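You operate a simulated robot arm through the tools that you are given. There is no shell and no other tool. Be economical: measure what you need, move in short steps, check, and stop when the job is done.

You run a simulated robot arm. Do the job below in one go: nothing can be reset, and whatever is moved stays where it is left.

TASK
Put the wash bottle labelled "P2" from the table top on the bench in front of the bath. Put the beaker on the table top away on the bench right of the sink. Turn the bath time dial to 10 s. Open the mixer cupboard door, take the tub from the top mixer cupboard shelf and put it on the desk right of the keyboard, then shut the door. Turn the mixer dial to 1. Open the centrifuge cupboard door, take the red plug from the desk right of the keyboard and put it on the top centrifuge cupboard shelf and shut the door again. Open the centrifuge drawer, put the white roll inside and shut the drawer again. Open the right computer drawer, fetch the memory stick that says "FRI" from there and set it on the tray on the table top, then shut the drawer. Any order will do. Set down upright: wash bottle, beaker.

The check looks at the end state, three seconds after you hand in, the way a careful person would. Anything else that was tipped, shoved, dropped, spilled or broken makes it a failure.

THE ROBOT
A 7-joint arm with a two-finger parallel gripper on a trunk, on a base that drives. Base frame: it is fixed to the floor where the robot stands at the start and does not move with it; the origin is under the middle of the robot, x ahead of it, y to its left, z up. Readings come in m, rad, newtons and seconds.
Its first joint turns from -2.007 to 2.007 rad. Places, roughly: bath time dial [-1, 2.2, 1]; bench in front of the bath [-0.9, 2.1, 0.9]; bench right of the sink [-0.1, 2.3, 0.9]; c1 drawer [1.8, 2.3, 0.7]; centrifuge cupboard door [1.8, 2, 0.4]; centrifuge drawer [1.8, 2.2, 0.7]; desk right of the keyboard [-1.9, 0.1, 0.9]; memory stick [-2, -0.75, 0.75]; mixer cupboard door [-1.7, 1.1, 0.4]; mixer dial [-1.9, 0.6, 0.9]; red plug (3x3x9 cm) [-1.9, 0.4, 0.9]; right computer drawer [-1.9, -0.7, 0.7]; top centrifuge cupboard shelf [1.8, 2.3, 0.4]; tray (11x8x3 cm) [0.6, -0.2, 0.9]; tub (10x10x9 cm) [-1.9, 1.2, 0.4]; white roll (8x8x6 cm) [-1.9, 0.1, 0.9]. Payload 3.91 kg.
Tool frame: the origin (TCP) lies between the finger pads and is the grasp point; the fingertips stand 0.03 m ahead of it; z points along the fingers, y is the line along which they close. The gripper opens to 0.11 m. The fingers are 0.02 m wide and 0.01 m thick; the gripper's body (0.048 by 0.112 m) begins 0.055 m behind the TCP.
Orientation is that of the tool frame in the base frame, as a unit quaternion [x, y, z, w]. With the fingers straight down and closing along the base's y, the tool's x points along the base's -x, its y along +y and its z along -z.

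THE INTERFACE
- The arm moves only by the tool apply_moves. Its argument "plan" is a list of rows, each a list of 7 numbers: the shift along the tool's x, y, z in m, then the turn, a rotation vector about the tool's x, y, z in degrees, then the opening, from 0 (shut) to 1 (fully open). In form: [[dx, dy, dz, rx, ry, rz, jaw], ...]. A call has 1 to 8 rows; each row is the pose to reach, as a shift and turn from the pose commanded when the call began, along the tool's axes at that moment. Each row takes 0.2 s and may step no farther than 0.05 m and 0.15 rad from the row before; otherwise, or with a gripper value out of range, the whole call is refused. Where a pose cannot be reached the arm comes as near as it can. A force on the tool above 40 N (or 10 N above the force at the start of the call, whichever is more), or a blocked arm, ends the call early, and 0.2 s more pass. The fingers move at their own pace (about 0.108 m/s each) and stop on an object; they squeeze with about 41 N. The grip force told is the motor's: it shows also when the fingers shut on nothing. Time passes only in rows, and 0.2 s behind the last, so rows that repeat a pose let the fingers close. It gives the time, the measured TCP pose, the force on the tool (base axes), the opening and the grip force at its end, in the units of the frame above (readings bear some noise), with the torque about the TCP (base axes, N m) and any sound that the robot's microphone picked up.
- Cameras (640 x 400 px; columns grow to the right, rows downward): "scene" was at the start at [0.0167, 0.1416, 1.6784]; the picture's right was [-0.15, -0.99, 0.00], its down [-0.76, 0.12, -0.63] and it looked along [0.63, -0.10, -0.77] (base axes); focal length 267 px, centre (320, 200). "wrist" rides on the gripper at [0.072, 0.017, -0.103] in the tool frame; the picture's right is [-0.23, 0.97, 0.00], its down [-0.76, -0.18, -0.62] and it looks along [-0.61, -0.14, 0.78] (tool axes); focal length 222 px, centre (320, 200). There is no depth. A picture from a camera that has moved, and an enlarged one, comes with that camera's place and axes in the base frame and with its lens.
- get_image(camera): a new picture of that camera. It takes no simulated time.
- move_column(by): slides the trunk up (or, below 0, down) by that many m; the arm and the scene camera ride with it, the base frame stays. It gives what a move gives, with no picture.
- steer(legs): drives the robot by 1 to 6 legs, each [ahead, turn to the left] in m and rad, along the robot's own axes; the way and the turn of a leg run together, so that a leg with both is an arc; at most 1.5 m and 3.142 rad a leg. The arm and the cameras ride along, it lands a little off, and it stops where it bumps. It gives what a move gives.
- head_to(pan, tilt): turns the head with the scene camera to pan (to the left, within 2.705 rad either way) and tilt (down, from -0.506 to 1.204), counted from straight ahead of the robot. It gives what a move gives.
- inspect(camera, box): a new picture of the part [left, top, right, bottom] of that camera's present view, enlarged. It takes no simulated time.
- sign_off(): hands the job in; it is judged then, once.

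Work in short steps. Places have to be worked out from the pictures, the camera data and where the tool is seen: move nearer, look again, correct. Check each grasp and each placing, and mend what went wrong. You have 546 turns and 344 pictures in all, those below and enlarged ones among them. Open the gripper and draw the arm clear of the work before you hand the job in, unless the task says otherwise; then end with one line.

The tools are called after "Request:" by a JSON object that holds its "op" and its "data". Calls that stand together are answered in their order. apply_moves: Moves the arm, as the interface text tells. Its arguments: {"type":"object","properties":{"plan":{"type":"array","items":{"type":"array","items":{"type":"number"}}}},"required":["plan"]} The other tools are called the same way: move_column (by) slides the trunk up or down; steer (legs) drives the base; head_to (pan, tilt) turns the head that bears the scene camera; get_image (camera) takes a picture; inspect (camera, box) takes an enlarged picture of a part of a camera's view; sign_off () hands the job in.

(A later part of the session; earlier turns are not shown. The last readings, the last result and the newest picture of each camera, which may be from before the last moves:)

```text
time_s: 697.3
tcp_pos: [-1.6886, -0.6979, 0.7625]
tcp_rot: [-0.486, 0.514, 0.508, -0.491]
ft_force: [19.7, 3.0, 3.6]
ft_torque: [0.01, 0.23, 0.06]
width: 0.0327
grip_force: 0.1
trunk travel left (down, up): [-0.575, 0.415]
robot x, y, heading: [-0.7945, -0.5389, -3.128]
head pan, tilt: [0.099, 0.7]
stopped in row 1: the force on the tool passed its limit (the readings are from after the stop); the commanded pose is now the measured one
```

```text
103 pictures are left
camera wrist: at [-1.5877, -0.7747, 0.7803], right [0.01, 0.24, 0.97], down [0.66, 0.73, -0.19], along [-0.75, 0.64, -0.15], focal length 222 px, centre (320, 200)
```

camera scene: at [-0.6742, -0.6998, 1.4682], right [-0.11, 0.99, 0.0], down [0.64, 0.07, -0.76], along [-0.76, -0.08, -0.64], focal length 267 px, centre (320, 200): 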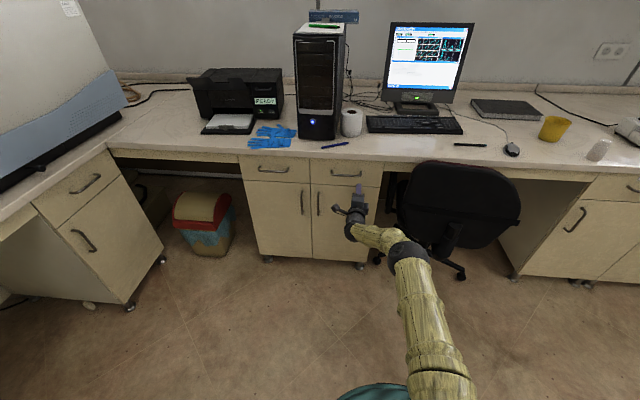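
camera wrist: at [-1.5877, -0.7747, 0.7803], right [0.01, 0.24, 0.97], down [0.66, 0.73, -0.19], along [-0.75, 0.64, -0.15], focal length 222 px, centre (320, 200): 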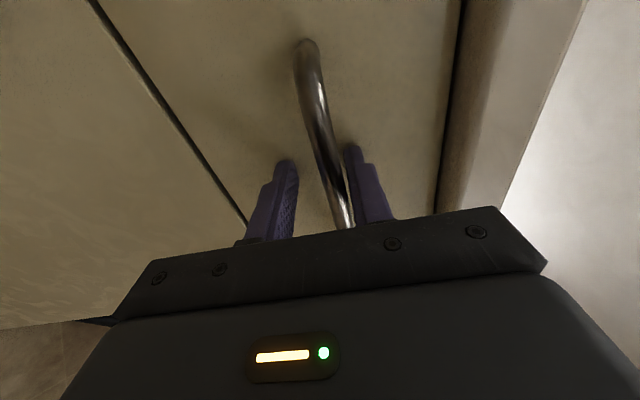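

The tips rest on the drawer face (x≈-1.72); the bar is inside. I ease back 4 mm and close.

Request:
{"op": "apply_moves", "data": {"plan": [[0, 0.006, -0.004, 0, 0, 0, 0.3], [0, 0.006, -0.004, 0, 0, 0, 0.1], [0, 0.006, -0.004, 0, 0, 0, 0], [0, 0.006, -0.004, 0, 0, 0, 0]]}}

Request:
{"op": "steer", "data": {"legs": [[-0.08, 0], [-0.08, 0], [-0.06, 0]]}}

Request:
{"op": "get_image", "data": {"camera": "scene"}}

```text
time_s: 698.3
tcp_pos: [-1.6855, -0.6972, 0.7712]
tcp_rot: [-0.484, 0.513, 0.511, -0.491]
ft_force: [-3.5, -3.5, 20.2]
ft_torque: [0.73, -0.08, -0.1]
width: 0.0112
grip_force: 45.1
trunk travel left (down, up): [-0.575, 0.415]
robot x, y, heading: [-0.7993, -0.5399, -3.13]
head pan, tilt: [0.099, 0.7]
```

```text
time_s: 700.6
tcp_pos: [-1.4627, -0.6956, 0.772]
tcp_rot: [-0.484, 0.515, 0.509, -0.491]
ft_force: [1.8, -2.8, 25.5]
ft_torque: [0.69, -0.07, -0.19]
width: 0.0112
grip_force: 44.9
trunk travel left (down, up): [-0.575, 0.415]
robot x, y, heading: [-0.5779, -0.5365, -3.133]
head pan, tilt: [0.099, 0.7]
```

```text
102 pictures are left
camera scene: at [-0.5936, -0.6985, 1.4685], right [-0.11, 0.99, 0.0], down [0.64, 0.07, -0.77], along [-0.76, -0.09, -0.64], focal length 267 px, centre (320, 200)
```

scene: 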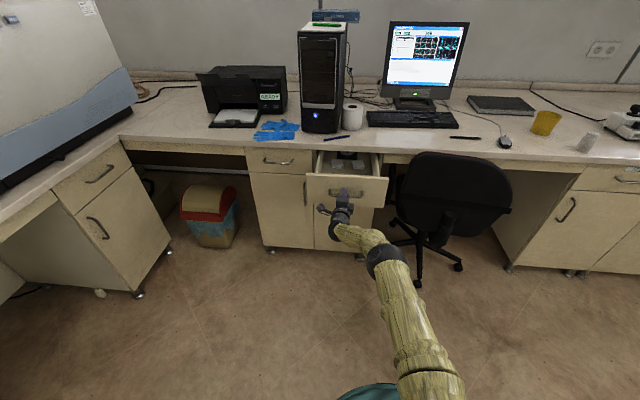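

The drawer is out 22 cm; the sticks are further back, so I pull out another 13 cm.

Request:
{"op": "steer", "data": {"legs": [[-0.07, 0], [-0.07, 0]]}}

Request:
{"op": "get_image", "data": {"camera": "scene"}}

Request:
{"op": "inspect", "data": {"camera": "scene", "box": [290, 120, 410, 210]}}

```text
time_s: 702.2
tcp_pos: [-1.3246, -0.6942, 0.7716]
tcp_rot: [-0.484, 0.514, 0.509, -0.493]
ft_force: [1.5, 0.6, 18.3]
ft_torque: [0.7, -0.08, -0.41]
width: 0.0114
grip_force: 44.5
trunk travel left (down, up): [-0.575, 0.415]
robot x, y, heading: [-0.4401, -0.5341, -3.13]
head pan, tilt: [0.099, 0.7]
```

```text
101 pictures are left
camera scene: at [-0.457, -0.6967, 1.4685], right [-0.11, 0.99, 0.0], down [0.64, 0.07, -0.77], along [-0.76, -0.09, -0.64], focal length 267 px, centre (320, 200)
```

scene: 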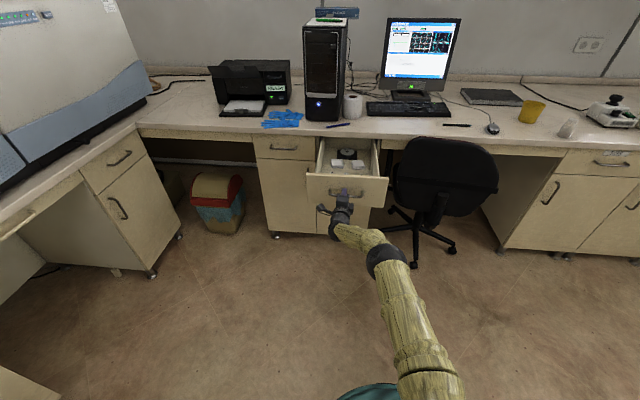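

```text
4.44 times, centred on (350, 165) of scene
camera zoom: at [-0.457, -0.6967, 1.4685], right [-0.11, 0.99, 0.0], down [0.64, 0.07, -0.77], along [-0.76, -0.09, -0.64], focal length 1188 px, centre (187, 356)
```

zoom: 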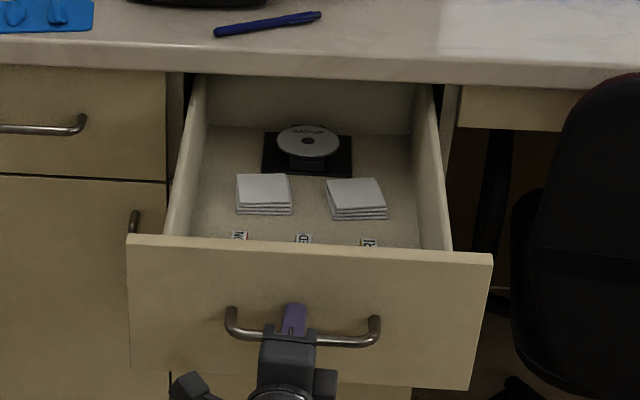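

The drawer is out 36 cm and three small sticks lie near its front. I release, back off, raise, and bring the hand to point down.

Request:
{"op": "apply_moves", "data": {"plan": [[0, 0, 0, 0, 0, 0, 0.3], [0, 0, 0, 0, 0, 0, 0.5], [0, 0, 0, 0, 0, 0, 0.5]]}}

Request:
{"op": "steer", "data": {"legs": [[-0.12, 0]]}}

Request:
{"op": "move_column", "data": {"by": 0.35}}

Request:
{"op": "apply_moves", "data": {"plan": [[0, 0, -0.02, 0, 0, 8.5, 0.5], [0, 0, -0.04, 0, 0, 17, 0.5], [0, 0, -0.06, 0, 0, 25.5, 0.5], [0, 0, -0.08, 0, 0, 34, 0.5], [0, 0, -0.1, 0, 0, 42.5, 0.5], [0, 0, -0.12, 0, 0, 51, 0.5], [0, 0, -0.14, 0, 0, 59.5, 0.5]]}}

Request:
{"op": "apply_moves", "data": {"plan": [[0, 0, 0, 0, 0, 8.5, 0.5], [0, 0, 0, 0, 0, 17, 0.5], [0, 0, 0, 0, 0, 25.5, 0.5], [0, 0, 0, 0, 0, 30.5, 0.5]]}}

Request:
{"op": "apply_moves", "data": {"plan": [[0, 0, -0.02, 0, -8.5, 0, 0.5], [0, 0, -0.04, 0, -17, 0, 0.5], [0, 0, -0.06, 0, -25.5, 0, 0.5], [0, 0, -0.08, 0, -34, 0, 0.5], [0, 0, -0.1, 0, -42.5, 0, 0.5], [0, 0, -0.12, 0, -51, 0, 0.5], [0, 0, -0.13, 0, -59.5, 0, 0.5], [0, 0, -0.14, 0, -68, 0, 0.5]]}}

Request:
{"op": "apply_moves", "data": {"plan": [[0, 0, 0, 0, -8.5, 0, 0.5], [0, 0, 0, 0, -16, 0, 0.5], [0, 0, 0, 0, -22, 0, 0.5]]}}

```text
time_s: 703.0
tcp_pos: [-1.3279, -0.6944, 0.77]
tcp_rot: [-0.486, 0.515, 0.508, -0.49]
ft_force: [0.1, -0.1, -1.2]
ft_torque: [-0.01, -0.04, 0.01]
width: 0.0551
grip_force: 0.0
trunk travel left (down, up): [-0.575, 0.415]
robot x, y, heading: [-0.4368, -0.5361, -3.124]
head pan, tilt: [0.099, 0.7]
```

```text
time_s: 704.2
tcp_pos: [-1.2075, -0.6945, 0.7696]
tcp_rot: [-0.485, 0.514, 0.509, -0.492]
ft_force: [0.6, 0.5, 0.6]
ft_torque: [0.01, -0.02, 0.0]
width: 0.0552
grip_force: 0.1
trunk travel left (down, up): [-0.575, 0.415]
robot x, y, heading: [-0.3229, -0.5332, -3.126]
head pan, tilt: [0.099, 0.7]
```

```text
time_s: 707.7
tcp_pos: [-1.2073, -0.6946, 1.1193]
tcp_rot: [-0.486, 0.514, 0.509, -0.491]
ft_force: [-0.1, 0.1, 0.7]
ft_torque: [-0.01, 0.0, 0.0]
width: 0.0549
grip_force: 0.0
trunk travel left (down, up): [-0.925, 0.065]
robot x, y, heading: [-0.3166, -0.5303, -3.13]
head pan, tilt: [0.099, 0.7]
```

```text
time_s: 709.3
tcp_pos: [-1.0672, -0.7, 1.1218]
tcp_rot: [-0.167, 0.687, 0.196, -0.68]
ft_force: [-0.2, -0.5, 0.6]
ft_torque: [0.01, -0.01, -0.03]
width: 0.0549
grip_force: 0.0
trunk travel left (down, up): [-0.925, 0.065]
robot x, y, heading: [-0.3173, -0.5332, -3.127]
head pan, tilt: [0.099, 0.7]
```

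```text
time_s: 710.3
tcp_pos: [-1.0683, -0.6988, 1.1197]
tcp_rot: [-0.02, -0.706, -0.011, 0.707]
ft_force: [-0.2, 0.4, 0.6]
ft_torque: [0.01, 0.0, -0.01]
width: 0.0552
grip_force: 0.2
trunk travel left (down, up): [-0.925, 0.065]
robot x, y, heading: [-0.3201, -0.5361, -3.128]
head pan, tilt: [0.099, 0.7]
```

```text
time_s: 712.1
tcp_pos: [-0.9276, -0.707, 1.1205]
tcp_rot: [0.023, 0.981, -0.001, -0.191]
ft_force: [0.6, 0.5, 0.5]
ft_torque: [0.0, 0.02, 0.0]
width: 0.0549
grip_force: 0.1
trunk travel left (down, up): [-0.925, 0.065]
robot x, y, heading: [-0.3146, -0.5353, -3.128]
head pan, tilt: [0.099, 0.7]
```

```text
time_s: 712.9
tcp_pos: [-0.9294, -0.7087, 1.1199]
tcp_rot: [0.023, 1.0, -0.006, 0.001]
ft_force: [-1.0, -0.8, 0.2]
ft_torque: [0.04, -0.01, -0.01]
width: 0.0554
grip_force: 0.1
trunk travel left (down, up): [-0.925, 0.065]
robot x, y, heading: [-0.3203, -0.5344, -3.128]
head pan, tilt: [0.099, 0.7]
```

Now tool-down. I drive over the drawer and look from above.

Request:
{"op": "steer", "data": {"legs": [[0.5, 0]]}}

Request:
{"op": "get_image", "data": {"camera": "wrist"}}

Request:
{"op": "get_image", "data": {"camera": "scene"}}

```text
time_s: 715.8
tcp_pos: [-1.4303, -0.7073, 1.119]
tcp_rot: [0.027, 1.0, -0.006, 0.0]
ft_force: [0.0, 0.1, 0.0]
ft_torque: [0.0, 0.0, 0.02]
width: 0.055
grip_force: 0.0
trunk travel left (down, up): [-0.925, 0.065]
robot x, y, heading: [-0.8172, -0.5331, -3.136]
head pan, tilt: [0.099, 0.7]
```

```text
99 pictures are left
camera wrist: at [-1.5014, -0.6858, 1.2222], right [0.28, 0.96, -0.01], down [0.75, -0.21, 0.62], along [0.6, -0.18, -0.78], focal length 222 px, centre (320, 200)
```

wrist: 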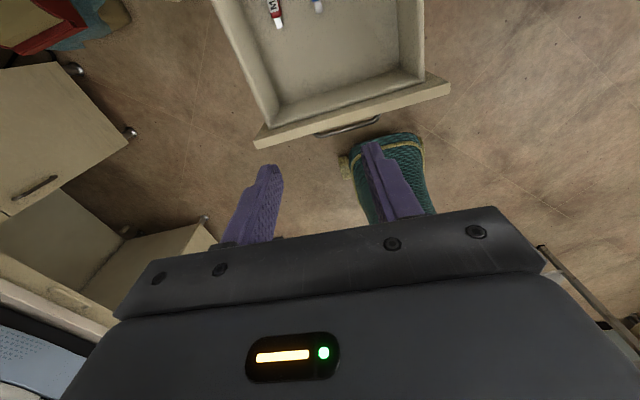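

```text
98 pictures are left
camera scene: at [-0.843, -0.7005, 1.8183], right [-0.11, 0.99, 0.0], down [0.64, 0.07, -0.76], along [-0.76, -0.08, -0.64], focal length 267 px, centre (320, 200)
```

scene: 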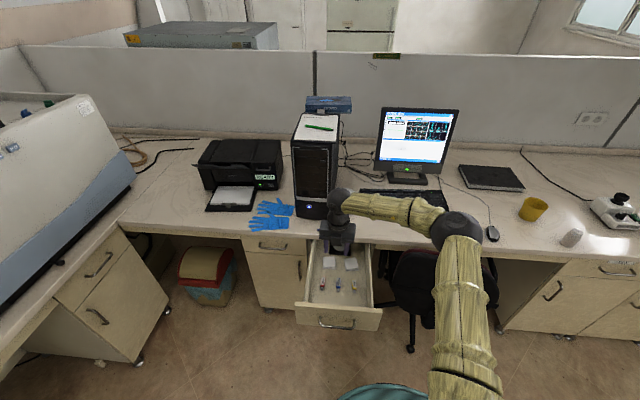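

Request:
{"op": "inspect", "data": {"camera": "scene", "box": [300, 260, 380, 320]}}

```text
6.67 times, centred on (340, 290) of scene
camera zoom: at [-0.843, -0.7005, 1.8183], right [-0.11, 0.99, 0.0], down [0.64, 0.07, -0.76], along [-0.76, -0.08, -0.64], focal length 1782 px, centre (187, -400)
```

zoom: 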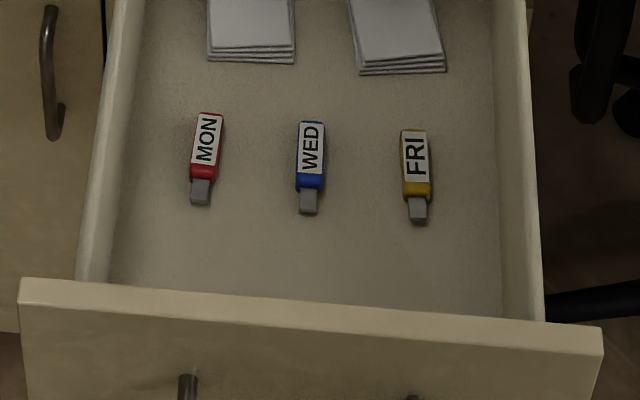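

"FRI" is the yellow stick on the right, centre ≈ (-1.556, -0.613), lying along x. I move over it.

Request:
{"op": "steer", "data": {"legs": [[0.06, 0]]}}

Request:
{"op": "apply_moves", "data": {"plan": [[0.022, 0.03, 0, 0, 0, 0, 0.5], [0.044, 0.06, 0, 0, 0, 0, 0.5], [0.062, 0.088, 0, 0, 0, 3, 0.5]]}}

Request:
{"op": "move_column", "data": {"by": -0.25}}

Request:
{"op": "get_image", "data": {"camera": "wrist"}}

Request:
{"op": "get_image", "data": {"camera": "scene"}}

```text
time_s: 716.8
tcp_pos: [-1.4917, -0.7083, 1.1192]
tcp_rot: [0.026, 1.0, -0.005, -0.001]
ft_force: [-1.1, -0.1, -0.8]
ft_torque: [0.02, -0.09, 0.0]
width: 0.0548
grip_force: 0.0
trunk travel left (down, up): [-0.925, 0.065]
robot x, y, heading: [-0.8794, -0.5387, -3.132]
head pan, tilt: [0.099, 0.7]
```

```text
time_s: 717.6
tcp_pos: [-1.5453, -0.6144, 1.1173]
tcp_rot: [0.053, 0.999, -0.007, 0.0]
ft_force: [-0.5, -0.5, -0.5]
ft_torque: [0.01, -0.01, 0.01]
width: 0.0548
grip_force: 0.0
trunk travel left (down, up): [-0.925, 0.065]
robot x, y, heading: [-0.8778, -0.5384, -3.138]
head pan, tilt: [0.099, 0.7]
```

```text
time_s: 720.1
tcp_pos: [-1.5447, -0.6161, 0.8691]
tcp_rot: [0.053, 0.999, -0.006, 0.0]
ft_force: [-0.4, 0.2, 0.0]
ft_torque: [-0.01, -0.03, 0.01]
width: 0.0549
grip_force: 0.0
trunk travel left (down, up): [-0.675, 0.315]
robot x, y, heading: [-0.8767, -0.5405, -3.134]
head pan, tilt: [0.099, 0.7]
```

```text
96 pictures are left
camera wrist: at [-1.6151, -0.5908, 0.9712], right [0.33, 0.94, -0.01], down [0.74, -0.25, 0.62], along [0.59, -0.21, -0.78], focal length 222 px, centre (320, 200)
```

wrist: 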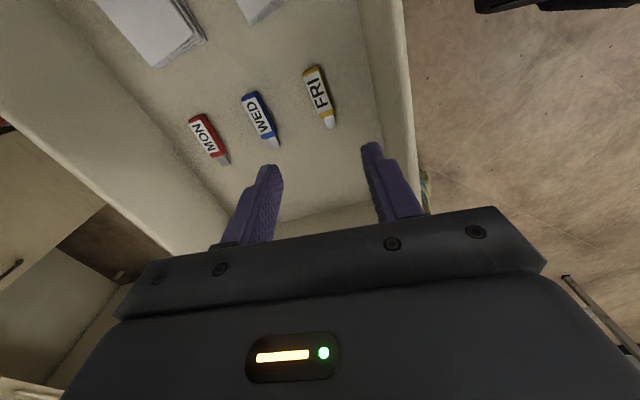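

```text
95 pictures are left
camera scene: at [-0.9024, -0.7009, 1.5683], right [-0.11, 0.99, 0.0], down [0.64, 0.07, -0.76], along [-0.76, -0.08, -0.64], focal length 267 px, centre (320, 200)
```

scene: 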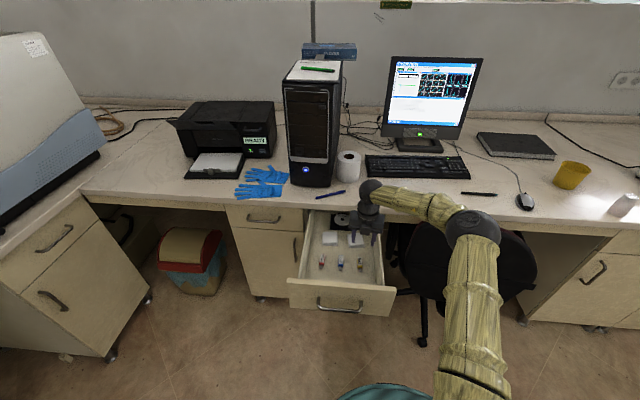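

FRI centre (-1.561, -0.615). I square the hand, centre it and go down.

Request:
{"op": "apply_moves", "data": {"plan": [[0.013, -0.002, 0, 0, 0, -3, 0.5], [0.015, -0.002, 0, 0, 0, -6, 0.5]]}}

Request:
{"op": "move_column", "data": {"by": -0.1}}

Request:
{"op": "get_image", "data": {"camera": "wrist"}}

```text
time_s: 720.8
tcp_pos: [-1.561, -0.6158, 0.8671]
tcp_rot: [-0.001, 1.0, -0.005, -0.001]
ft_force: [-0.4, 0.3, -0.7]
ft_torque: [-0.02, 0.01, 0.0]
width: 0.055
grip_force: 0.0
trunk travel left (down, up): [-0.675, 0.315]
robot x, y, heading: [-0.8829, -0.5384, -3.137]
head pan, tilt: [0.099, 0.7]
```

```text
time_s: 722.1
tcp_pos: [-1.5608, -0.6168, 0.7679]
tcp_rot: [0.0, 1.0, -0.007, -0.001]
ft_force: [-0.4, -0.5, 0.2]
ft_torque: [-0.01, 0.0, -0.03]
width: 0.0549
grip_force: 0.1
trunk travel left (down, up): [-0.575, 0.415]
robot x, y, heading: [-0.8801, -0.5375, -3.135]
head pan, tilt: [0.099, 0.7]
```

```text
94 pictures are left
camera wrist: at [-1.6326, -0.5986, 0.8705], right [0.23, 0.97, -0.01], down [0.76, -0.17, 0.62], along [0.61, -0.15, -0.78], focal length 222 px, centre (320, 200)
```

wrist: 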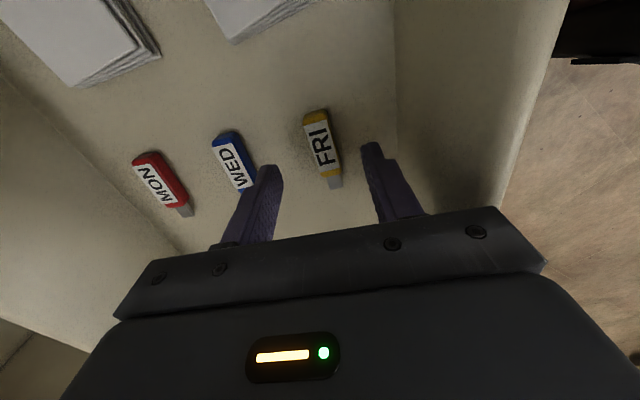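

Aligned. I descend 3 cm, then creep.

Request:
{"op": "move_column", "data": {"by": -0.028}}

Request:
{"op": "move_column", "data": {"by": -0.004}}

Request:
{"op": "get_image", "data": {"camera": "wrist"}}

```text
time_s: 722.8
tcp_pos: [-1.56, -0.6167, 0.7394]
tcp_rot: [0.0, 1.0, -0.004, -0.001]
ft_force: [-0.2, -0.5, 0.6]
ft_torque: [0.02, 0.01, 0.0]
width: 0.0551
grip_force: 0.1
trunk travel left (down, up): [-0.547, 0.443]
robot x, y, heading: [-0.877, -0.5381, -3.135]
head pan, tilt: [0.099, 0.7]
```

```text
time_s: 723.3
tcp_pos: [-1.5607, -0.6159, 0.7342]
tcp_rot: [0.0, 1.0, -0.005, -0.001]
ft_force: [0.1, -0.3, 0.8]
ft_torque: [-0.02, 0.02, 0.01]
width: 0.0551
grip_force: 0.0
trunk travel left (down, up): [-0.543, 0.447]
robot x, y, heading: [-0.8819, -0.541, -3.131]
head pan, tilt: [0.099, 0.7]
```

```text
93 pictures are left
camera wrist: at [-1.6326, -0.5986, 0.8384], right [0.23, 0.97, -0.01], down [0.76, -0.17, 0.62], along [0.61, -0.15, -0.78], focal length 222 px, centre (320, 200)
```

wrist: 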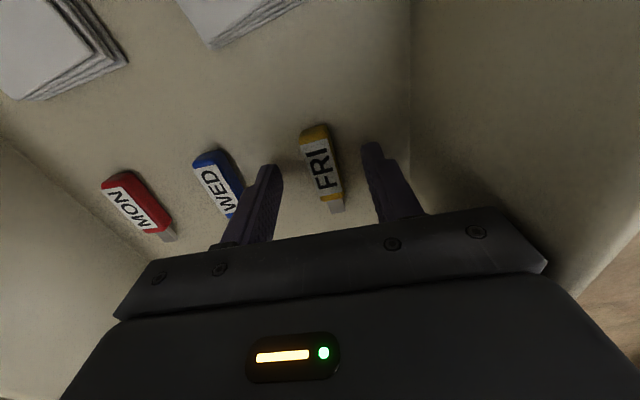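

Request:
{"op": "move_column", "data": {"by": -0.003}}

Request:
{"op": "apply_moves", "data": {"plan": [[0, 0, 0, 0, 0, 0, 0.3], [0, 0, 0, 0, 0, 0, 0.2], [0, 0, 0, 0, 0, 0, 0.1], [0, 0, 0, 0, 0, 0, 0.05], [0, 0, 0, 0, 0, 0, 0.05]]}}

Request:
{"op": "get_image", "data": {"camera": "wrist"}}

```text
time_s: 723.9
tcp_pos: [-1.5617, -0.6165, 0.732]
tcp_rot: [0.0, 1.0, -0.006, -0.001]
ft_force: [-0.4, -0.4, 0.3]
ft_torque: [0.01, -0.01, -0.01]
width: 0.055
grip_force: 0.0
trunk travel left (down, up): [-0.54, 0.45]
robot x, y, heading: [-0.8788, -0.5399, -3.137]
head pan, tilt: [0.099, 0.7]
```

```text
time_s: 725.1
tcp_pos: [-1.5607, -0.617, 0.7327]
tcp_rot: [0.001, 1.0, -0.006, 0.0]
ft_force: [-0.4, -0.3, 0.2]
ft_torque: [-0.02, -0.01, -0.02]
width: 0.017
grip_force: 40.6
trunk travel left (down, up): [-0.54, 0.45]
robot x, y, heading: [-0.8779, -0.538, -3.136]
head pan, tilt: [0.099, 0.7]
```

```text
92 pictures are left
camera wrist: at [-1.6326, -0.5986, 0.8353], right [0.23, 0.97, -0.01], down [0.76, -0.17, 0.62], along [0.61, -0.15, -0.78], focal length 222 px, centre (320, 200)
```

wrist: 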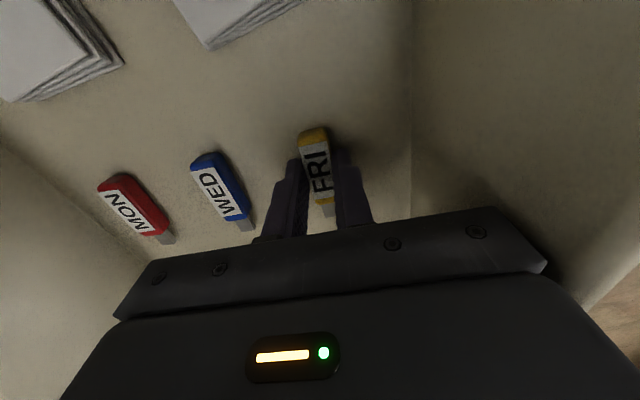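

FRI is gripped (1.7 cm). I lift out of the drawer.

Request:
{"op": "move_column", "data": {"by": 0.38}}

Request:
{"op": "get_image", "data": {"camera": "wrist"}}

```text
time_s: 728.7
tcp_pos: [-1.5605, -0.6162, 1.1116]
tcp_rot: [0.0, 1.0, -0.006, -0.001]
ft_force: [-1.1, -0.2, -0.9]
ft_torque: [0.01, 0.0, -0.01]
width: 0.017
grip_force: 41.1
trunk travel left (down, up): [-0.92, 0.07]
robot x, y, heading: [-0.8833, -0.5383, -3.133]
head pan, tilt: [0.099, 0.7]
```

```text
91 pictures are left
camera wrist: at [-1.6328, -0.5987, 1.2153], right [0.23, 0.97, -0.01], down [0.76, -0.17, 0.62], along [0.61, -0.15, -0.78], focal length 222 px, centre (320, 200)
```

wrist: 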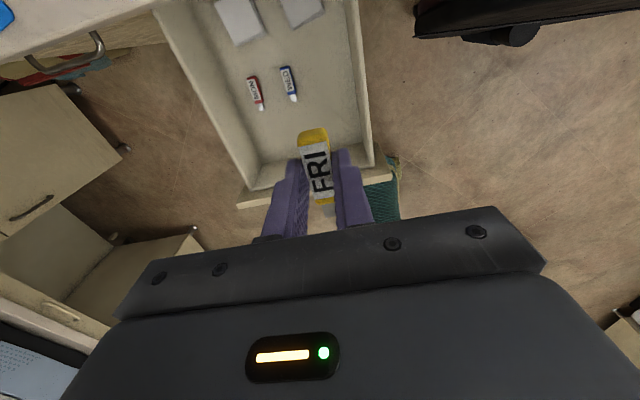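

FRI held well. I back off, turn round and drive to the table with the tray at about (0.60, -0.20).

Request:
{"op": "steer", "data": {"legs": [[-0.2, 0], [0, 3.13], [0, 0.3], [0.6, 0], [0, -0.3]]}}

Request:
{"op": "head_to", "data": {"pan": 0.0, "tilt": 0.8}}

Request:
{"op": "get_image", "data": {"camera": "scene"}}

Request:
{"op": "get_image", "data": {"camera": "wrist"}}

```text
time_s: 742.6
tcp_pos: [0.5819, -0.2907, 1.1113]
tcp_rot: [1.0, -0.004, 0.002, -0.006]
ft_force: [-0.8, -0.7, 0.1]
ft_torque: [0.04, -0.01, 0.01]
width: 0.0174
grip_force: 41.4
trunk travel left (down, up): [-0.92, 0.07]
robot x, y, heading: [-0.1023, -0.36, -0.003]
head pan, tilt: [0.099, 0.7]
```

```text
time_s: 743.3
tcp_pos: [0.5826, -0.2893, 1.1112]
tcp_rot: [1.0, -0.005, 0.001, -0.006]
ft_force: [0.1, -0.8, -1.1]
ft_torque: [0.01, 0.0, 0.0]
width: 0.0173
grip_force: 40.7
trunk travel left (down, up): [-0.92, 0.07]
robot x, y, heading: [-0.103, -0.3586, -0.006]
head pan, tilt: [0.0, 0.799]
```

```text
90 pictures are left
camera scene: at [-0.0772, -0.207, 1.805], right [0.0, -1.0, 0.0], down [-0.72, 0.0, -0.7], along [0.7, 0.0, -0.72], focal length 267 px, centre (320, 200)
```

scene: 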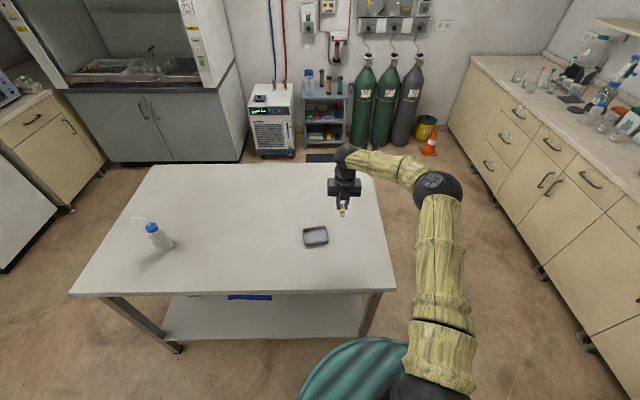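

```text
89 pictures are left
camera wrist: at [0.6549, -0.3086, 1.2152], right [-0.24, -0.97, -0.01], down [-0.76, 0.18, 0.62], along [-0.6, 0.16, -0.78], focal length 222 px, centre (320, 200)
```

wrist: 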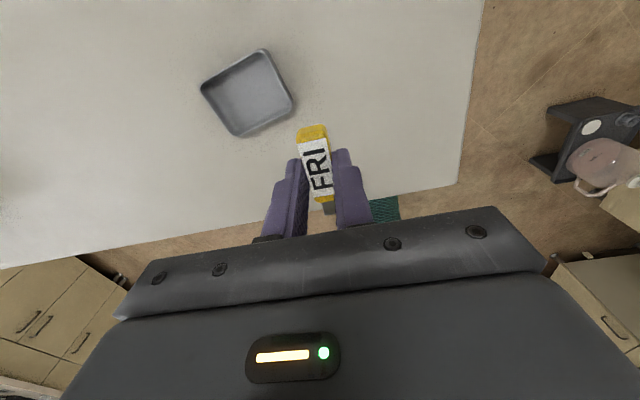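

Tray centre ≈ (0.60, -0.19), its long side roughly along y (turned ~14°). I turn the hand −104° so the stick lies along the tray's long side.

Request:
{"op": "apply_moves", "data": {"plan": [[0, 0, 0, 0, 0, -8, 0.05], [0, 0, 0, 0, 0, -16, 0.05], [0, 0, 0, 0, 0, -24, 0.05], [0, 0, 0, 0, 0, -32, 0.05], [0, 0, 0, 0, 0, -40, 0.05], [0, 0, 0, 0, 0, -48, 0.05], [0, 0, 0, 0, 0, -56, 0.05]]}}

Request:
{"op": "apply_moves", "data": {"plan": [[0, 0, 0, 0, 0, -8, 0.05], [0, 0, 0, 0, 0, -16, 0.05], [0, 0, 0, 0, 0, -24, 0.05], [0, 0, 0, 0, 0, -32, 0.05], [0, 0, 0, 0, 0, -40, 0.05], [0, 0, 0, 0, 0, -48, 0.05]]}}

Request:
{"op": "get_image", "data": {"camera": "wrist"}}

```text
time_s: 744.9
tcp_pos: [0.5824, -0.2886, 1.1113]
tcp_rot: [0.885, 0.466, 0.004, -0.005]
ft_force: [0.8, 0.9, -0.3]
ft_torque: [-0.01, 0.0, 0.01]
width: 0.0171
grip_force: 40.9
trunk travel left (down, up): [-0.92, 0.07]
robot x, y, heading: [-0.1007, -0.3576, -0.006]
head pan, tilt: [0.0, 0.799]
```

```text
time_s: 746.3
tcp_pos: [0.5826, -0.2898, 1.1096]
tcp_rot: [0.619, 0.785, 0.005, -0.003]
ft_force: [-0.4, 0.5, -0.2]
ft_torque: [0.0, -0.03, 0.02]
width: 0.0169
grip_force: 41.0
trunk travel left (down, up): [-0.92, 0.07]
robot x, y, heading: [-0.1007, -0.361, -0.004]
head pan, tilt: [0.0, 0.799]
```

```text
88 pictures are left
camera wrist: at [0.582, -0.2168, 1.2158], right [1.0, 0.01, 0.0], down [0.0, -0.79, 0.61], along [0.01, -0.61, -0.79], focal length 222 px, centre (320, 200)
```

wrist: 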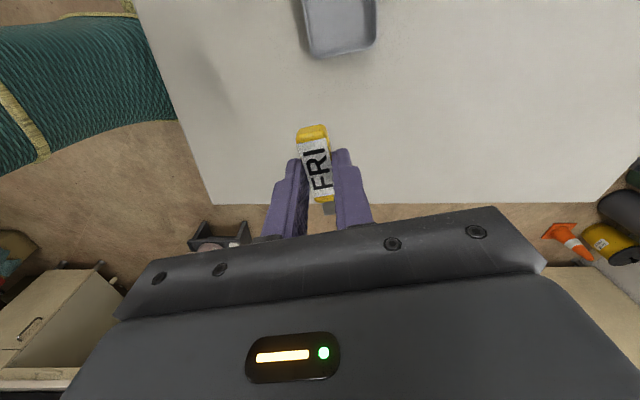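

I move over the tray's centre and lower partway.

Request:
{"op": "apply_moves", "data": {"plan": [[0.031, 0.013, 0, 0, 0, 0, 0.05], [0.062, 0.026, 0, 0, 0, 0, 0.05], [0.093, 0.04, 0, 0, 0, 0, 0.05]]}}

Request:
{"op": "move_column", "data": {"by": -0.14}}

Request:
{"op": "get_image", "data": {"camera": "wrist"}}

Request:
{"op": "inspect", "data": {"camera": "scene", "box": [250, 180, 410, 300]}}

```text
time_s: 747.1
tcp_pos: [0.5982, -0.1889, 1.1121]
tcp_rot: [0.62, 0.785, 0.004, -0.002]
ft_force: [0.2, -0.1, -0.4]
ft_torque: [-0.03, 0.0, -0.03]
width: 0.0172
grip_force: 40.7
trunk travel left (down, up): [-0.92, 0.07]
robot x, y, heading: [-0.101, -0.3591, -0.002]
head pan, tilt: [0.0, 0.799]
```

```text
time_s: 748.8
tcp_pos: [0.5974, -0.1908, 0.972]
tcp_rot: [0.62, 0.785, 0.004, -0.003]
ft_force: [0.1, -0.4, -0.3]
ft_torque: [0.0, -0.01, -0.02]
width: 0.0169
grip_force: 41.3
trunk travel left (down, up): [-0.78, 0.21]
robot x, y, heading: [-0.0987, -0.3613, -0.006]
head pan, tilt: [0.0, 0.799]
```

```text
87 pictures are left
camera wrist: at [0.5979, -0.118, 1.077], right [1.0, 0.0, 0.0], down [0.0, -0.79, 0.61], along [0.0, -0.61, -0.79], focal length 222 px, centre (320, 200)
```

wrist: 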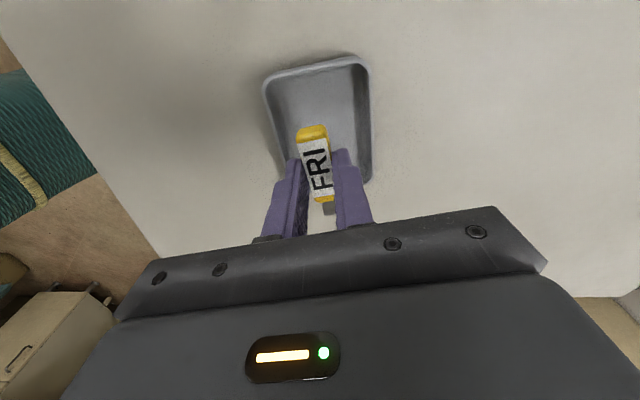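

```text
3.33 times, centred on (330, 240) of scene
camera zoom: at [-0.0774, -0.2073, 1.6651], right [0.0, -1.0, 0.0], down [-0.72, 0.0, -0.7], along [0.7, 0.0, -0.72], focal length 891 px, centre (287, 67)
```

zoom: 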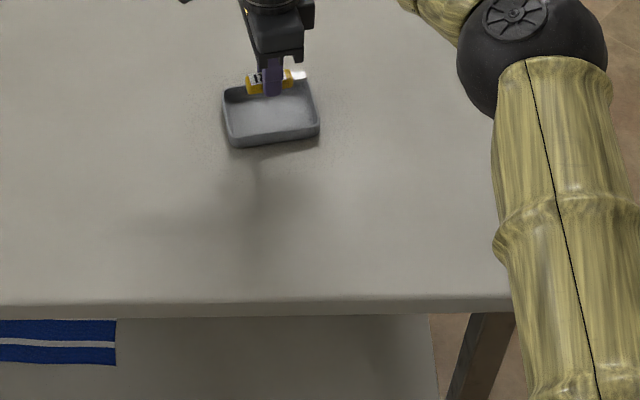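

The stick is over the tray's centre (0.602, -0.186). I lower gently.

Request:
{"op": "move_column", "data": {"by": -0.045}}

Request:
{"op": "move_column", "data": {"by": -0.006}}

Request:
{"op": "move_column", "data": {"by": -0.004}}

```text
time_s: 749.6
tcp_pos: [0.5971, -0.1917, 0.9274]
tcp_rot: [0.62, 0.785, 0.004, -0.003]
ft_force: [-0.6, -0.1, 0.5]
ft_torque: [-0.02, -0.01, 0.0]
width: 0.0174
grip_force: 41.4
trunk travel left (down, up): [-0.735, 0.255]
robot x, y, heading: [-0.1005, -0.3601, -0.003]
head pan, tilt: [0.0, 0.799]
```

```text
time_s: 750.2
tcp_pos: [0.5989, -0.1916, 0.9209]
tcp_rot: [0.62, 0.785, 0.005, -0.002]
ft_force: [0.0, 0.2, 0.3]
ft_torque: [-0.02, -0.01, 0.01]
width: 0.0169
grip_force: 40.7
trunk travel left (down, up): [-0.729, 0.261]
robot x, y, heading: [-0.0991, -0.3597, -0.006]
head pan, tilt: [0.0, 0.799]
```

```text
time_s: 750.7
tcp_pos: [0.5988, -0.1901, 0.9173]
tcp_rot: [0.62, 0.785, 0.005, -0.003]
ft_force: [0.2, 0.0, -0.8]
ft_torque: [0.01, 0.0, 0.02]
width: 0.0171
grip_force: 40.5
trunk travel left (down, up): [-0.725, 0.265]
robot x, y, heading: [-0.0983, -0.3596, -0.005]
head pan, tilt: [0.0, 0.799]
```

Request:
{"op": "move_column", "data": {"by": -0.003}}

Request:
{"op": "move_column", "data": {"by": -0.003}}

Request:
{"op": "get_image", "data": {"camera": "wrist"}}

```text
time_s: 751.2
tcp_pos: [0.5975, -0.1921, 0.9165]
tcp_rot: [0.62, 0.785, 0.006, -0.002]
ft_force: [0.5, 0.3, 9.3]
ft_torque: [-0.22, -0.04, -0.01]
width: 0.0172
grip_force: 41.2
trunk travel left (down, up): [-0.722, 0.268]
robot x, y, heading: [-0.1002, -0.3539, -0.005]
head pan, tilt: [0.0, 0.799]
```

```text
time_s: 751.8
tcp_pos: [0.5984, -0.1912, 0.9157]
tcp_rot: [0.62, 0.784, 0.007, -0.001]
ft_force: [4.2, 0.9, 30.5]
ft_torque: [-0.41, -0.18, 0.0]
width: 0.0173
grip_force: 41.2
trunk travel left (down, up): [-0.719, 0.271]
robot x, y, heading: [-0.0974, -0.3584, -0.0]
head pan, tilt: [0.0, 0.799]
```

```text
85 pictures are left
camera wrist: at [0.5967, -0.1183, 1.0204], right [1.0, 0.0, 0.01], down [0.0, -0.79, 0.61], along [0.01, -0.61, -0.79], focal length 222 px, centre (320, 200)
```

wrist: 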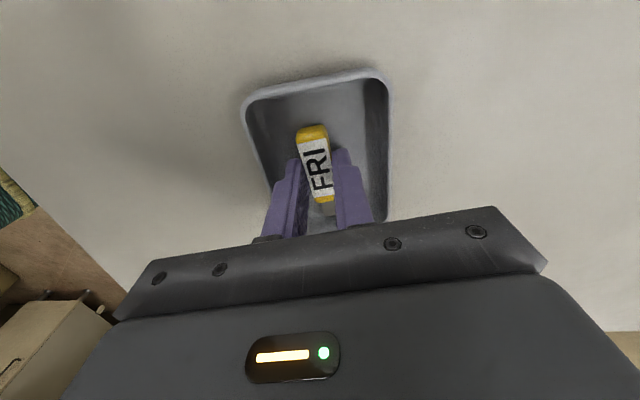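

It rests on the tray floor. I relieve 4 mm, open just enough and rise.

Request:
{"op": "move_column", "data": {"by": 0.004}}

Request:
{"op": "apply_moves", "data": {"plan": [[0, 0, 0, 0, 0, 0, 0.2], [0, 0, 0, 0, 0, 0, 0.27], [0, 0, 0, 0, 0, 0, 0.27], [0, 0, -0.03, 0, 0, 0, 0.27], [0, 0, -0.07, 0, 0, 0, 0.27]]}}

Request:
{"op": "move_column", "data": {"by": 0.15}}

Request:
{"op": "get_image", "data": {"camera": "wrist"}}

Request:
{"op": "get_image", "data": {"camera": "scene"}}

```text
time_s: 752.3
tcp_pos: [0.5976, -0.1913, 0.9158]
tcp_rot: [0.619, 0.785, 0.005, -0.003]
ft_force: [3.2, 0.1, 17.8]
ft_torque: [-0.21, -0.14, -0.01]
width: 0.0172
grip_force: 40.6
trunk travel left (down, up): [-0.723, 0.267]
robot x, y, heading: [-0.1001, -0.3601, -0.009]
head pan, tilt: [0.0, 0.799]
```

```text
time_s: 753.5
tcp_pos: [0.5978, -0.1909, 0.9862]
tcp_rot: [0.619, 0.785, 0.005, -0.004]
ft_force: [-0.2, 0.1, 0.4]
ft_torque: [0.0, -0.02, 0.01]
width: 0.0298
grip_force: 0.1
trunk travel left (down, up): [-0.723, 0.267]
robot x, y, heading: [-0.1007, -0.3609, -0.004]
head pan, tilt: [0.0, 0.799]
```

```text
time_s: 755.2
tcp_pos: [0.5979, -0.1912, 1.1352]
tcp_rot: [0.619, 0.785, 0.004, -0.003]
ft_force: [0.1, -0.5, -0.5]
ft_torque: [0.01, 0.02, 0.03]
width: 0.0295
grip_force: 0.1
trunk travel left (down, up): [-0.873, 0.117]
robot x, y, heading: [-0.0987, -0.3636, -0.002]
head pan, tilt: [0.0, 0.799]
```

```text
84 pictures are left
camera wrist: at [0.5976, -0.1187, 1.2395], right [1.0, 0.0, 0.0], down [0.0, -0.79, 0.61], along [0.0, -0.61, -0.79], focal length 222 px, centre (320, 200)
```

wrist: 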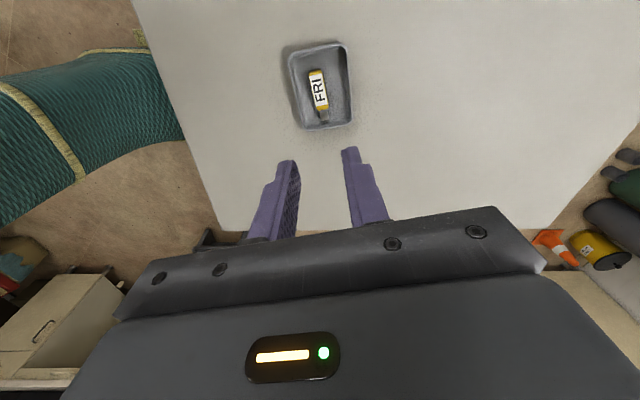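

```text
83 pictures are left
camera scene: at [-0.077, -0.2072, 1.758], right [0.0, -1.0, 0.0], down [-0.72, 0.0, -0.7], along [0.7, 0.0, -0.72], focal length 267 px, centre (320, 200)
```

scene: 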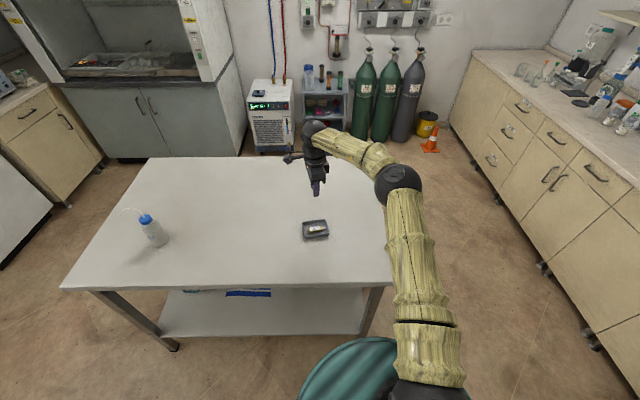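

FRI lies in the tray. Now back to shut the computer drawer: I back off and bring the hand level again.

Request:
{"op": "steer", "data": {"legs": [[-0.35, 0]]}}

Request:
{"op": "apply_moves", "data": {"plan": [[0, 0, 0, 0, 0, 8, 0], [0, 0, 0, 0, 0, 16, 0], [0, 0, 0, 0, 0, 24, 0], [0, 0, 0, 0, 0, 32, 0], [0, 0, 0, 0, 0, 40, 0], [0, 0, 0, 0, 0, 48, 0], [0, 0, 0, 0, 0, 56, 0]]}}

Request:
{"op": "apply_moves", "data": {"plan": [[0, 0, 0, 0, 0, 8, 0], [0, 0, 0, 0, 0, 16, 0], [0, 0, 0, 0, 0, 24, 0], [0, 0, 0, 0, 0, 32, 0], [0, 0, 0, 0, 0, 40, 0], [0, 0, 0, 0, 0, 48, 0]]}}

Request:
{"op": "apply_moves", "data": {"plan": [[0.015, 0, 0, 0, 8.5, 0, 0], [0.03, 0, 0, 0, 17, 0, 0], [0.045, 0, 0, 0, 25.5, 0, 0], [0.06, 0, 0, 0, 34, 0, 0], [0.075, 0, 0, 0, 42.5, 0, 0], [0.09, 0, 0, 0, 51, 0, 0], [0.1, 0, 0, 0, 59.5, 0, 0], [0.1, 0, 0, 0, 68, 0, 0]]}}

Request:
{"op": "apply_moves", "data": {"plan": [[0, 0, 0, 0, 8, 0, 0], [0, 0, 0, 0, 16, 0, 0], [0, 0, 0, 0, 22, 0, 0]]}}

```text
time_s: 757.5
tcp_pos: [0.2376, -0.1889, 1.1367]
tcp_rot: [0.618, 0.786, 0.006, -0.003]
ft_force: [-0.1, -0.7, 0.3]
ft_torque: [0.02, -0.01, 0.02]
width: 0.0296
grip_force: 0.0
trunk travel left (down, up): [-0.873, 0.117]
robot x, y, heading: [-0.4568, -0.3564, -0.001]
head pan, tilt: [0.0, 0.799]
```

```text
time_s: 759.1
tcp_pos: [0.2381, -0.1871, 1.1357]
tcp_rot: [0.915, 0.403, 0.002, -0.005]
ft_force: [0.6, 0.2, 0.3]
ft_torque: [0.03, 0.01, 0.02]
width: 0.0
grip_force: 37.5
trunk travel left (down, up): [-0.873, 0.117]
robot x, y, heading: [-0.4553, -0.3586, -0.003]
head pan, tilt: [0.0, 0.799]
```

```text
time_s: 760.5
tcp_pos: [0.2389, -0.1873, 1.1358]
tcp_rot: [1.0, -0.005, 0.001, -0.005]
ft_force: [-0.1, 0.2, 0.1]
ft_torque: [0.02, -0.02, -0.01]
width: 0.0001
grip_force: 37.7
trunk travel left (down, up): [-0.873, 0.117]
robot x, y, heading: [-0.4573, -0.3584, 0.003]
head pan, tilt: [0.0, 0.799]
```

```text
time_s: 762.3
tcp_pos: [0.3408, -0.1895, 1.1362]
tcp_rot: [0.829, -0.007, 0.56, -0.003]
ft_force: [1.0, 0.7, 0.7]
ft_torque: [0.02, 0.03, -0.02]
width: 0.0
grip_force: 38.0
trunk travel left (down, up): [-0.873, 0.117]
robot x, y, heading: [-0.4555, -0.3569, -0.002]
head pan, tilt: [0.0, 0.799]
```

```text
time_s: 763.1
tcp_pos: [0.341, -0.1896, 1.136]
tcp_rot: [0.706, -0.007, 0.708, -0.002]
ft_force: [0.3, 0.4, 0.8]
ft_torque: [-0.02, 0.02, 0.02]
width: 0.0
grip_force: 38.2
trunk travel left (down, up): [-0.873, 0.117]
robot x, y, heading: [-0.4567, -0.3559, 0.001]
head pan, tilt: [0.0, 0.799]
```

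Request:
{"op": "steer", "data": {"legs": [[0, -2.6], [0.33, 0], [0, -0.54], [-0.32, 0]]}}

Request:
{"op": "move_column", "data": {"by": -0.395}}

Request:
{"op": "get_image", "data": {"camera": "scene"}}

Request:
{"op": "get_image", "data": {"camera": "wrist"}}

```text
time_s: 774.7
tcp_pos: [-1.221, -0.7061, 1.1368]
tcp_rot: [-0.007, -0.706, 0.002, 0.708]
ft_force: [0.7, -0.6, 0.0]
ft_torque: [-0.01, 0.0, -0.01]
width: 0.0
grip_force: 37.3
trunk travel left (down, up): [-0.873, 0.117]
robot x, y, heading: [-0.4277, -0.5329, -3.144]
head pan, tilt: [0.0, 0.799]
```

```text
time_s: 778.5
tcp_pos: [-1.2216, -0.7068, 0.74]
tcp_rot: [-0.007, -0.706, 0.002, 0.708]
ft_force: [-0.5, 0.3, 0.1]
ft_torque: [0.02, 0.01, 0.01]
width: 0.0
grip_force: 38.1
trunk travel left (down, up): [-0.478, 0.512]
robot x, y, heading: [-0.4242, -0.5382, -3.143]
head pan, tilt: [0.0, 0.799]
```

```text
82 pictures are left
camera scene: at [-0.4448, -0.6915, 1.3631], right [0.0, 1.0, 0.0], down [0.72, 0.0, -0.7], along [-0.7, 0.0, -0.72], focal length 267 px, centre (320, 200)
```

scene: 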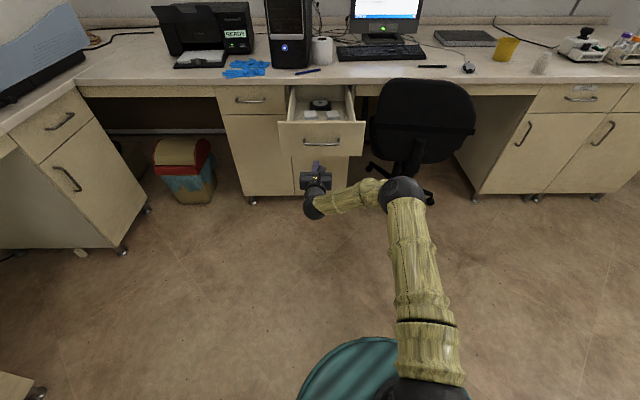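

```text
81 pictures are left
camera wrist: at [-1.1178, -0.6888, 0.8132], right [0.01, 0.97, -0.24], down [0.62, -0.19, -0.76], along [-0.78, -0.14, -0.6], focal length 222 px, centre (320, 200)
```

wrist: 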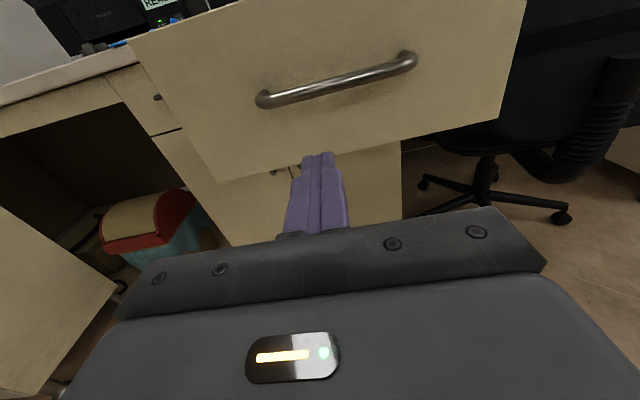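

To keep the elbow off the chair I back 0.12 and extend the arm, then push with the base.

Request:
{"op": "steer", "data": {"legs": [[-0.12, 0]]}}

Request:
{"op": "apply_moves", "data": {"plan": [[0, 0, 0.04, 0, 0, 0, 0], [0, 0.005, 0.08, 0, 0, 0, 0], [0, 0.01, 0.1, 0, 0, 0, 0]]}}

Request:
{"op": "steer", "data": {"legs": [[0.2, 0], [0.12, 0], [0.1, 0], [0.08, 0]]}}

Request:
{"op": "get_image", "data": {"camera": "scene"}}

```text
time_s: 779.7
tcp_pos: [-1.1023, -0.7033, 0.7404]
tcp_rot: [-0.008, -0.706, 0.001, 0.708]
ft_force: [0.4, -0.2, 0.0]
ft_torque: [0.02, 0.0, 0.0]
width: 0.0
grip_force: 37.4
trunk travel left (down, up): [-0.478, 0.512]
robot x, y, heading: [-0.3079, -0.5414, 3.138]
head pan, tilt: [0.0, 0.799]
```

```text
time_s: 780.5
tcp_pos: [-1.2068, -0.6912, 0.7396]
tcp_rot: [-0.008, -0.707, 0.0, 0.708]
ft_force: [0.6, -0.6, 0.7]
ft_torque: [0.02, 0.03, 0.0]
width: 0.0001
grip_force: 37.5
trunk travel left (down, up): [-0.478, 0.512]
robot x, y, heading: [-0.3063, -0.5409, 3.139]
head pan, tilt: [0.0, 0.799]
```

```text
time_s: 784.4
tcp_pos: [-1.6898, -0.6898, 0.7382]
tcp_rot: [-0.009, -0.706, -0.001, 0.708]
ft_force: [23.1, 5.2, 6.6]
ft_torque: [-0.01, 0.13, 0.09]
width: 0.0001
grip_force: 38.2
trunk travel left (down, up): [-0.478, 0.512]
robot x, y, heading: [-0.7914, -0.5385, 3.141]
head pan, tilt: [0.0, 0.799]
stopped in leg 4: the force on the tool passed its limit (the readings are from after the stop); the commanded pose is now the measured one
```

```text
80 pictures are left
camera scene: at [-0.8095, -0.6901, 1.3632], right [0.0, 1.0, 0.0], down [0.72, 0.0, -0.7], along [-0.7, 0.0, -0.72], focal length 267 px, centre (320, 200)
```

scene: 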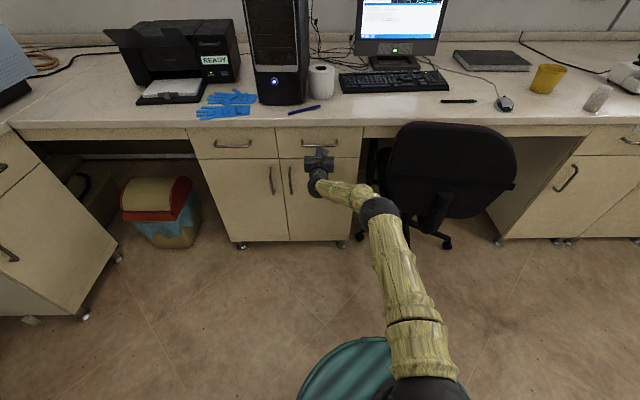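

Drawer shut. I back off, raise the arm and take last check looks.

Request:
{"op": "steer", "data": {"legs": [[-0.35, 0]]}}

Request:
{"op": "move_column", "data": {"by": 0.35}}

Request:
{"op": "head_to", "data": {"pan": -0.5, "tilt": 0.5}}

Request:
{"op": "get_image", "data": {"camera": "scene"}}

Request:
{"op": "head_to", "data": {"pan": -1.6, "tilt": 0.4}}

Request:
{"op": "get_image", "data": {"camera": "scene"}}

Request:
{"op": "head_to", "data": {"pan": -2.4, "tilt": 0.4}}

Request:
{"op": "get_image", "data": {"camera": "scene"}}

```text
time_s: 786.7
tcp_pos: [-1.337, -0.694, 0.7357]
tcp_rot: [0.008, 0.708, 0.001, -0.707]
ft_force: [0.6, 0.3, -1.4]
ft_torque: [0.02, -0.02, 0.02]
width: 0.0
grip_force: 38.0
trunk travel left (down, up): [-0.478, 0.512]
robot x, y, heading: [-0.4448, -0.5354, -3.138]
head pan, tilt: [0.0, 0.799]
```

```text
time_s: 790.1
tcp_pos: [-1.3374, -0.6939, 1.0845]
tcp_rot: [0.008, 0.708, 0.0, -0.706]
ft_force: [0.9, 0.6, 0.0]
ft_torque: [0.01, -0.03, 0.01]
width: 0.0
grip_force: 37.9
trunk travel left (down, up): [-0.828, 0.162]
robot x, y, heading: [-0.4385, -0.5346, -3.141]
head pan, tilt: [0.0, 0.799]
```

```text
time_s: 791.0
tcp_pos: [-1.3376, -0.6931, 1.0851]
tcp_rot: [0.009, 0.708, 0.0, -0.706]
ft_force: [0.3, -0.3, -0.1]
ft_torque: [0.01, 0.0, 0.0]
width: 0.0002
grip_force: 37.8
trunk travel left (down, up): [-0.828, 0.162]
robot x, y, heading: [-0.4356, -0.5378, -3.136]
head pan, tilt: [-0.499, 0.499]
```

```text
79 pictures are left
camera scene: at [-0.4598, -0.6474, 1.7389], right [0.48, 0.88, 0.0], down [0.42, -0.23, -0.88], along [-0.77, 0.42, -0.48], focal length 267 px, centre (320, 200)
```

scene: 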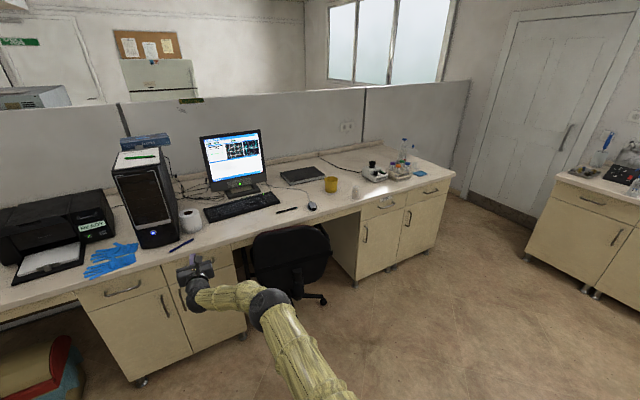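

```text
time_s: 792.4
tcp_pos: [-1.3373, -0.6941, 1.085]
tcp_rot: [0.007, 0.708, 0.0, -0.707]
ft_force: [0.1, 0.7, 0.5]
ft_torque: [0.0, 0.0, -0.01]
width: 0.0003
grip_force: 37.5
trunk travel left (down, up): [-0.828, 0.162]
robot x, y, heading: [-0.4399, -0.5367, -3.138]
head pan, tilt: [-1.6, 0.4]
```

```text
78 pictures are left
camera scene: at [-0.3772, -0.5981, 1.7482], right [1.0, -0.03, 0.0], down [-0.01, -0.39, -0.92], along [0.03, 0.92, -0.39], focal length 267 px, centre (320, 200)
```

scene: 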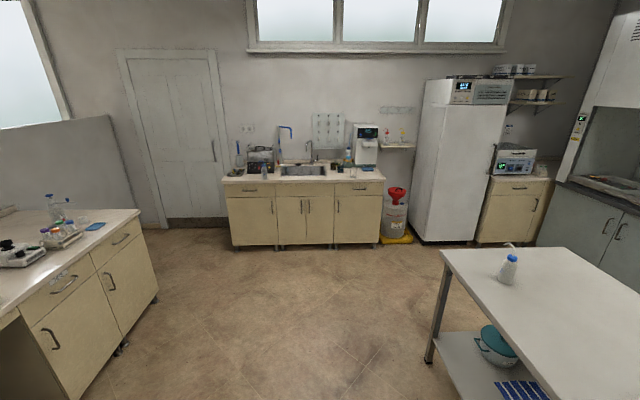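

```text
time_s: 793.5
tcp_pos: [-1.3376, -0.6932, 1.0847]
tcp_rot: [0.008, 0.708, 0.0, -0.707]
ft_force: [0.2, 0.3, 0.2]
ft_torque: [0.0, -0.03, -0.02]
width: 0.0
grip_force: 37.7
trunk travel left (down, up): [-0.828, 0.162]
robot x, y, heading: [-0.4433, -0.5385, -3.139]
head pan, tilt: [-2.4, 0.4]
```

```text
77 pictures are left
camera scene: at [-0.3116, -0.628, 1.7482], right [0.68, -0.74, 0.0], down [-0.29, -0.26, -0.92], along [0.68, 0.62, -0.39], focal length 267 px, centre (320, 200)
```

scene: 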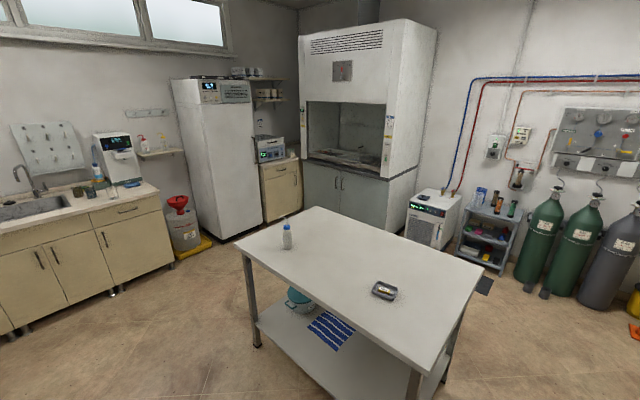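

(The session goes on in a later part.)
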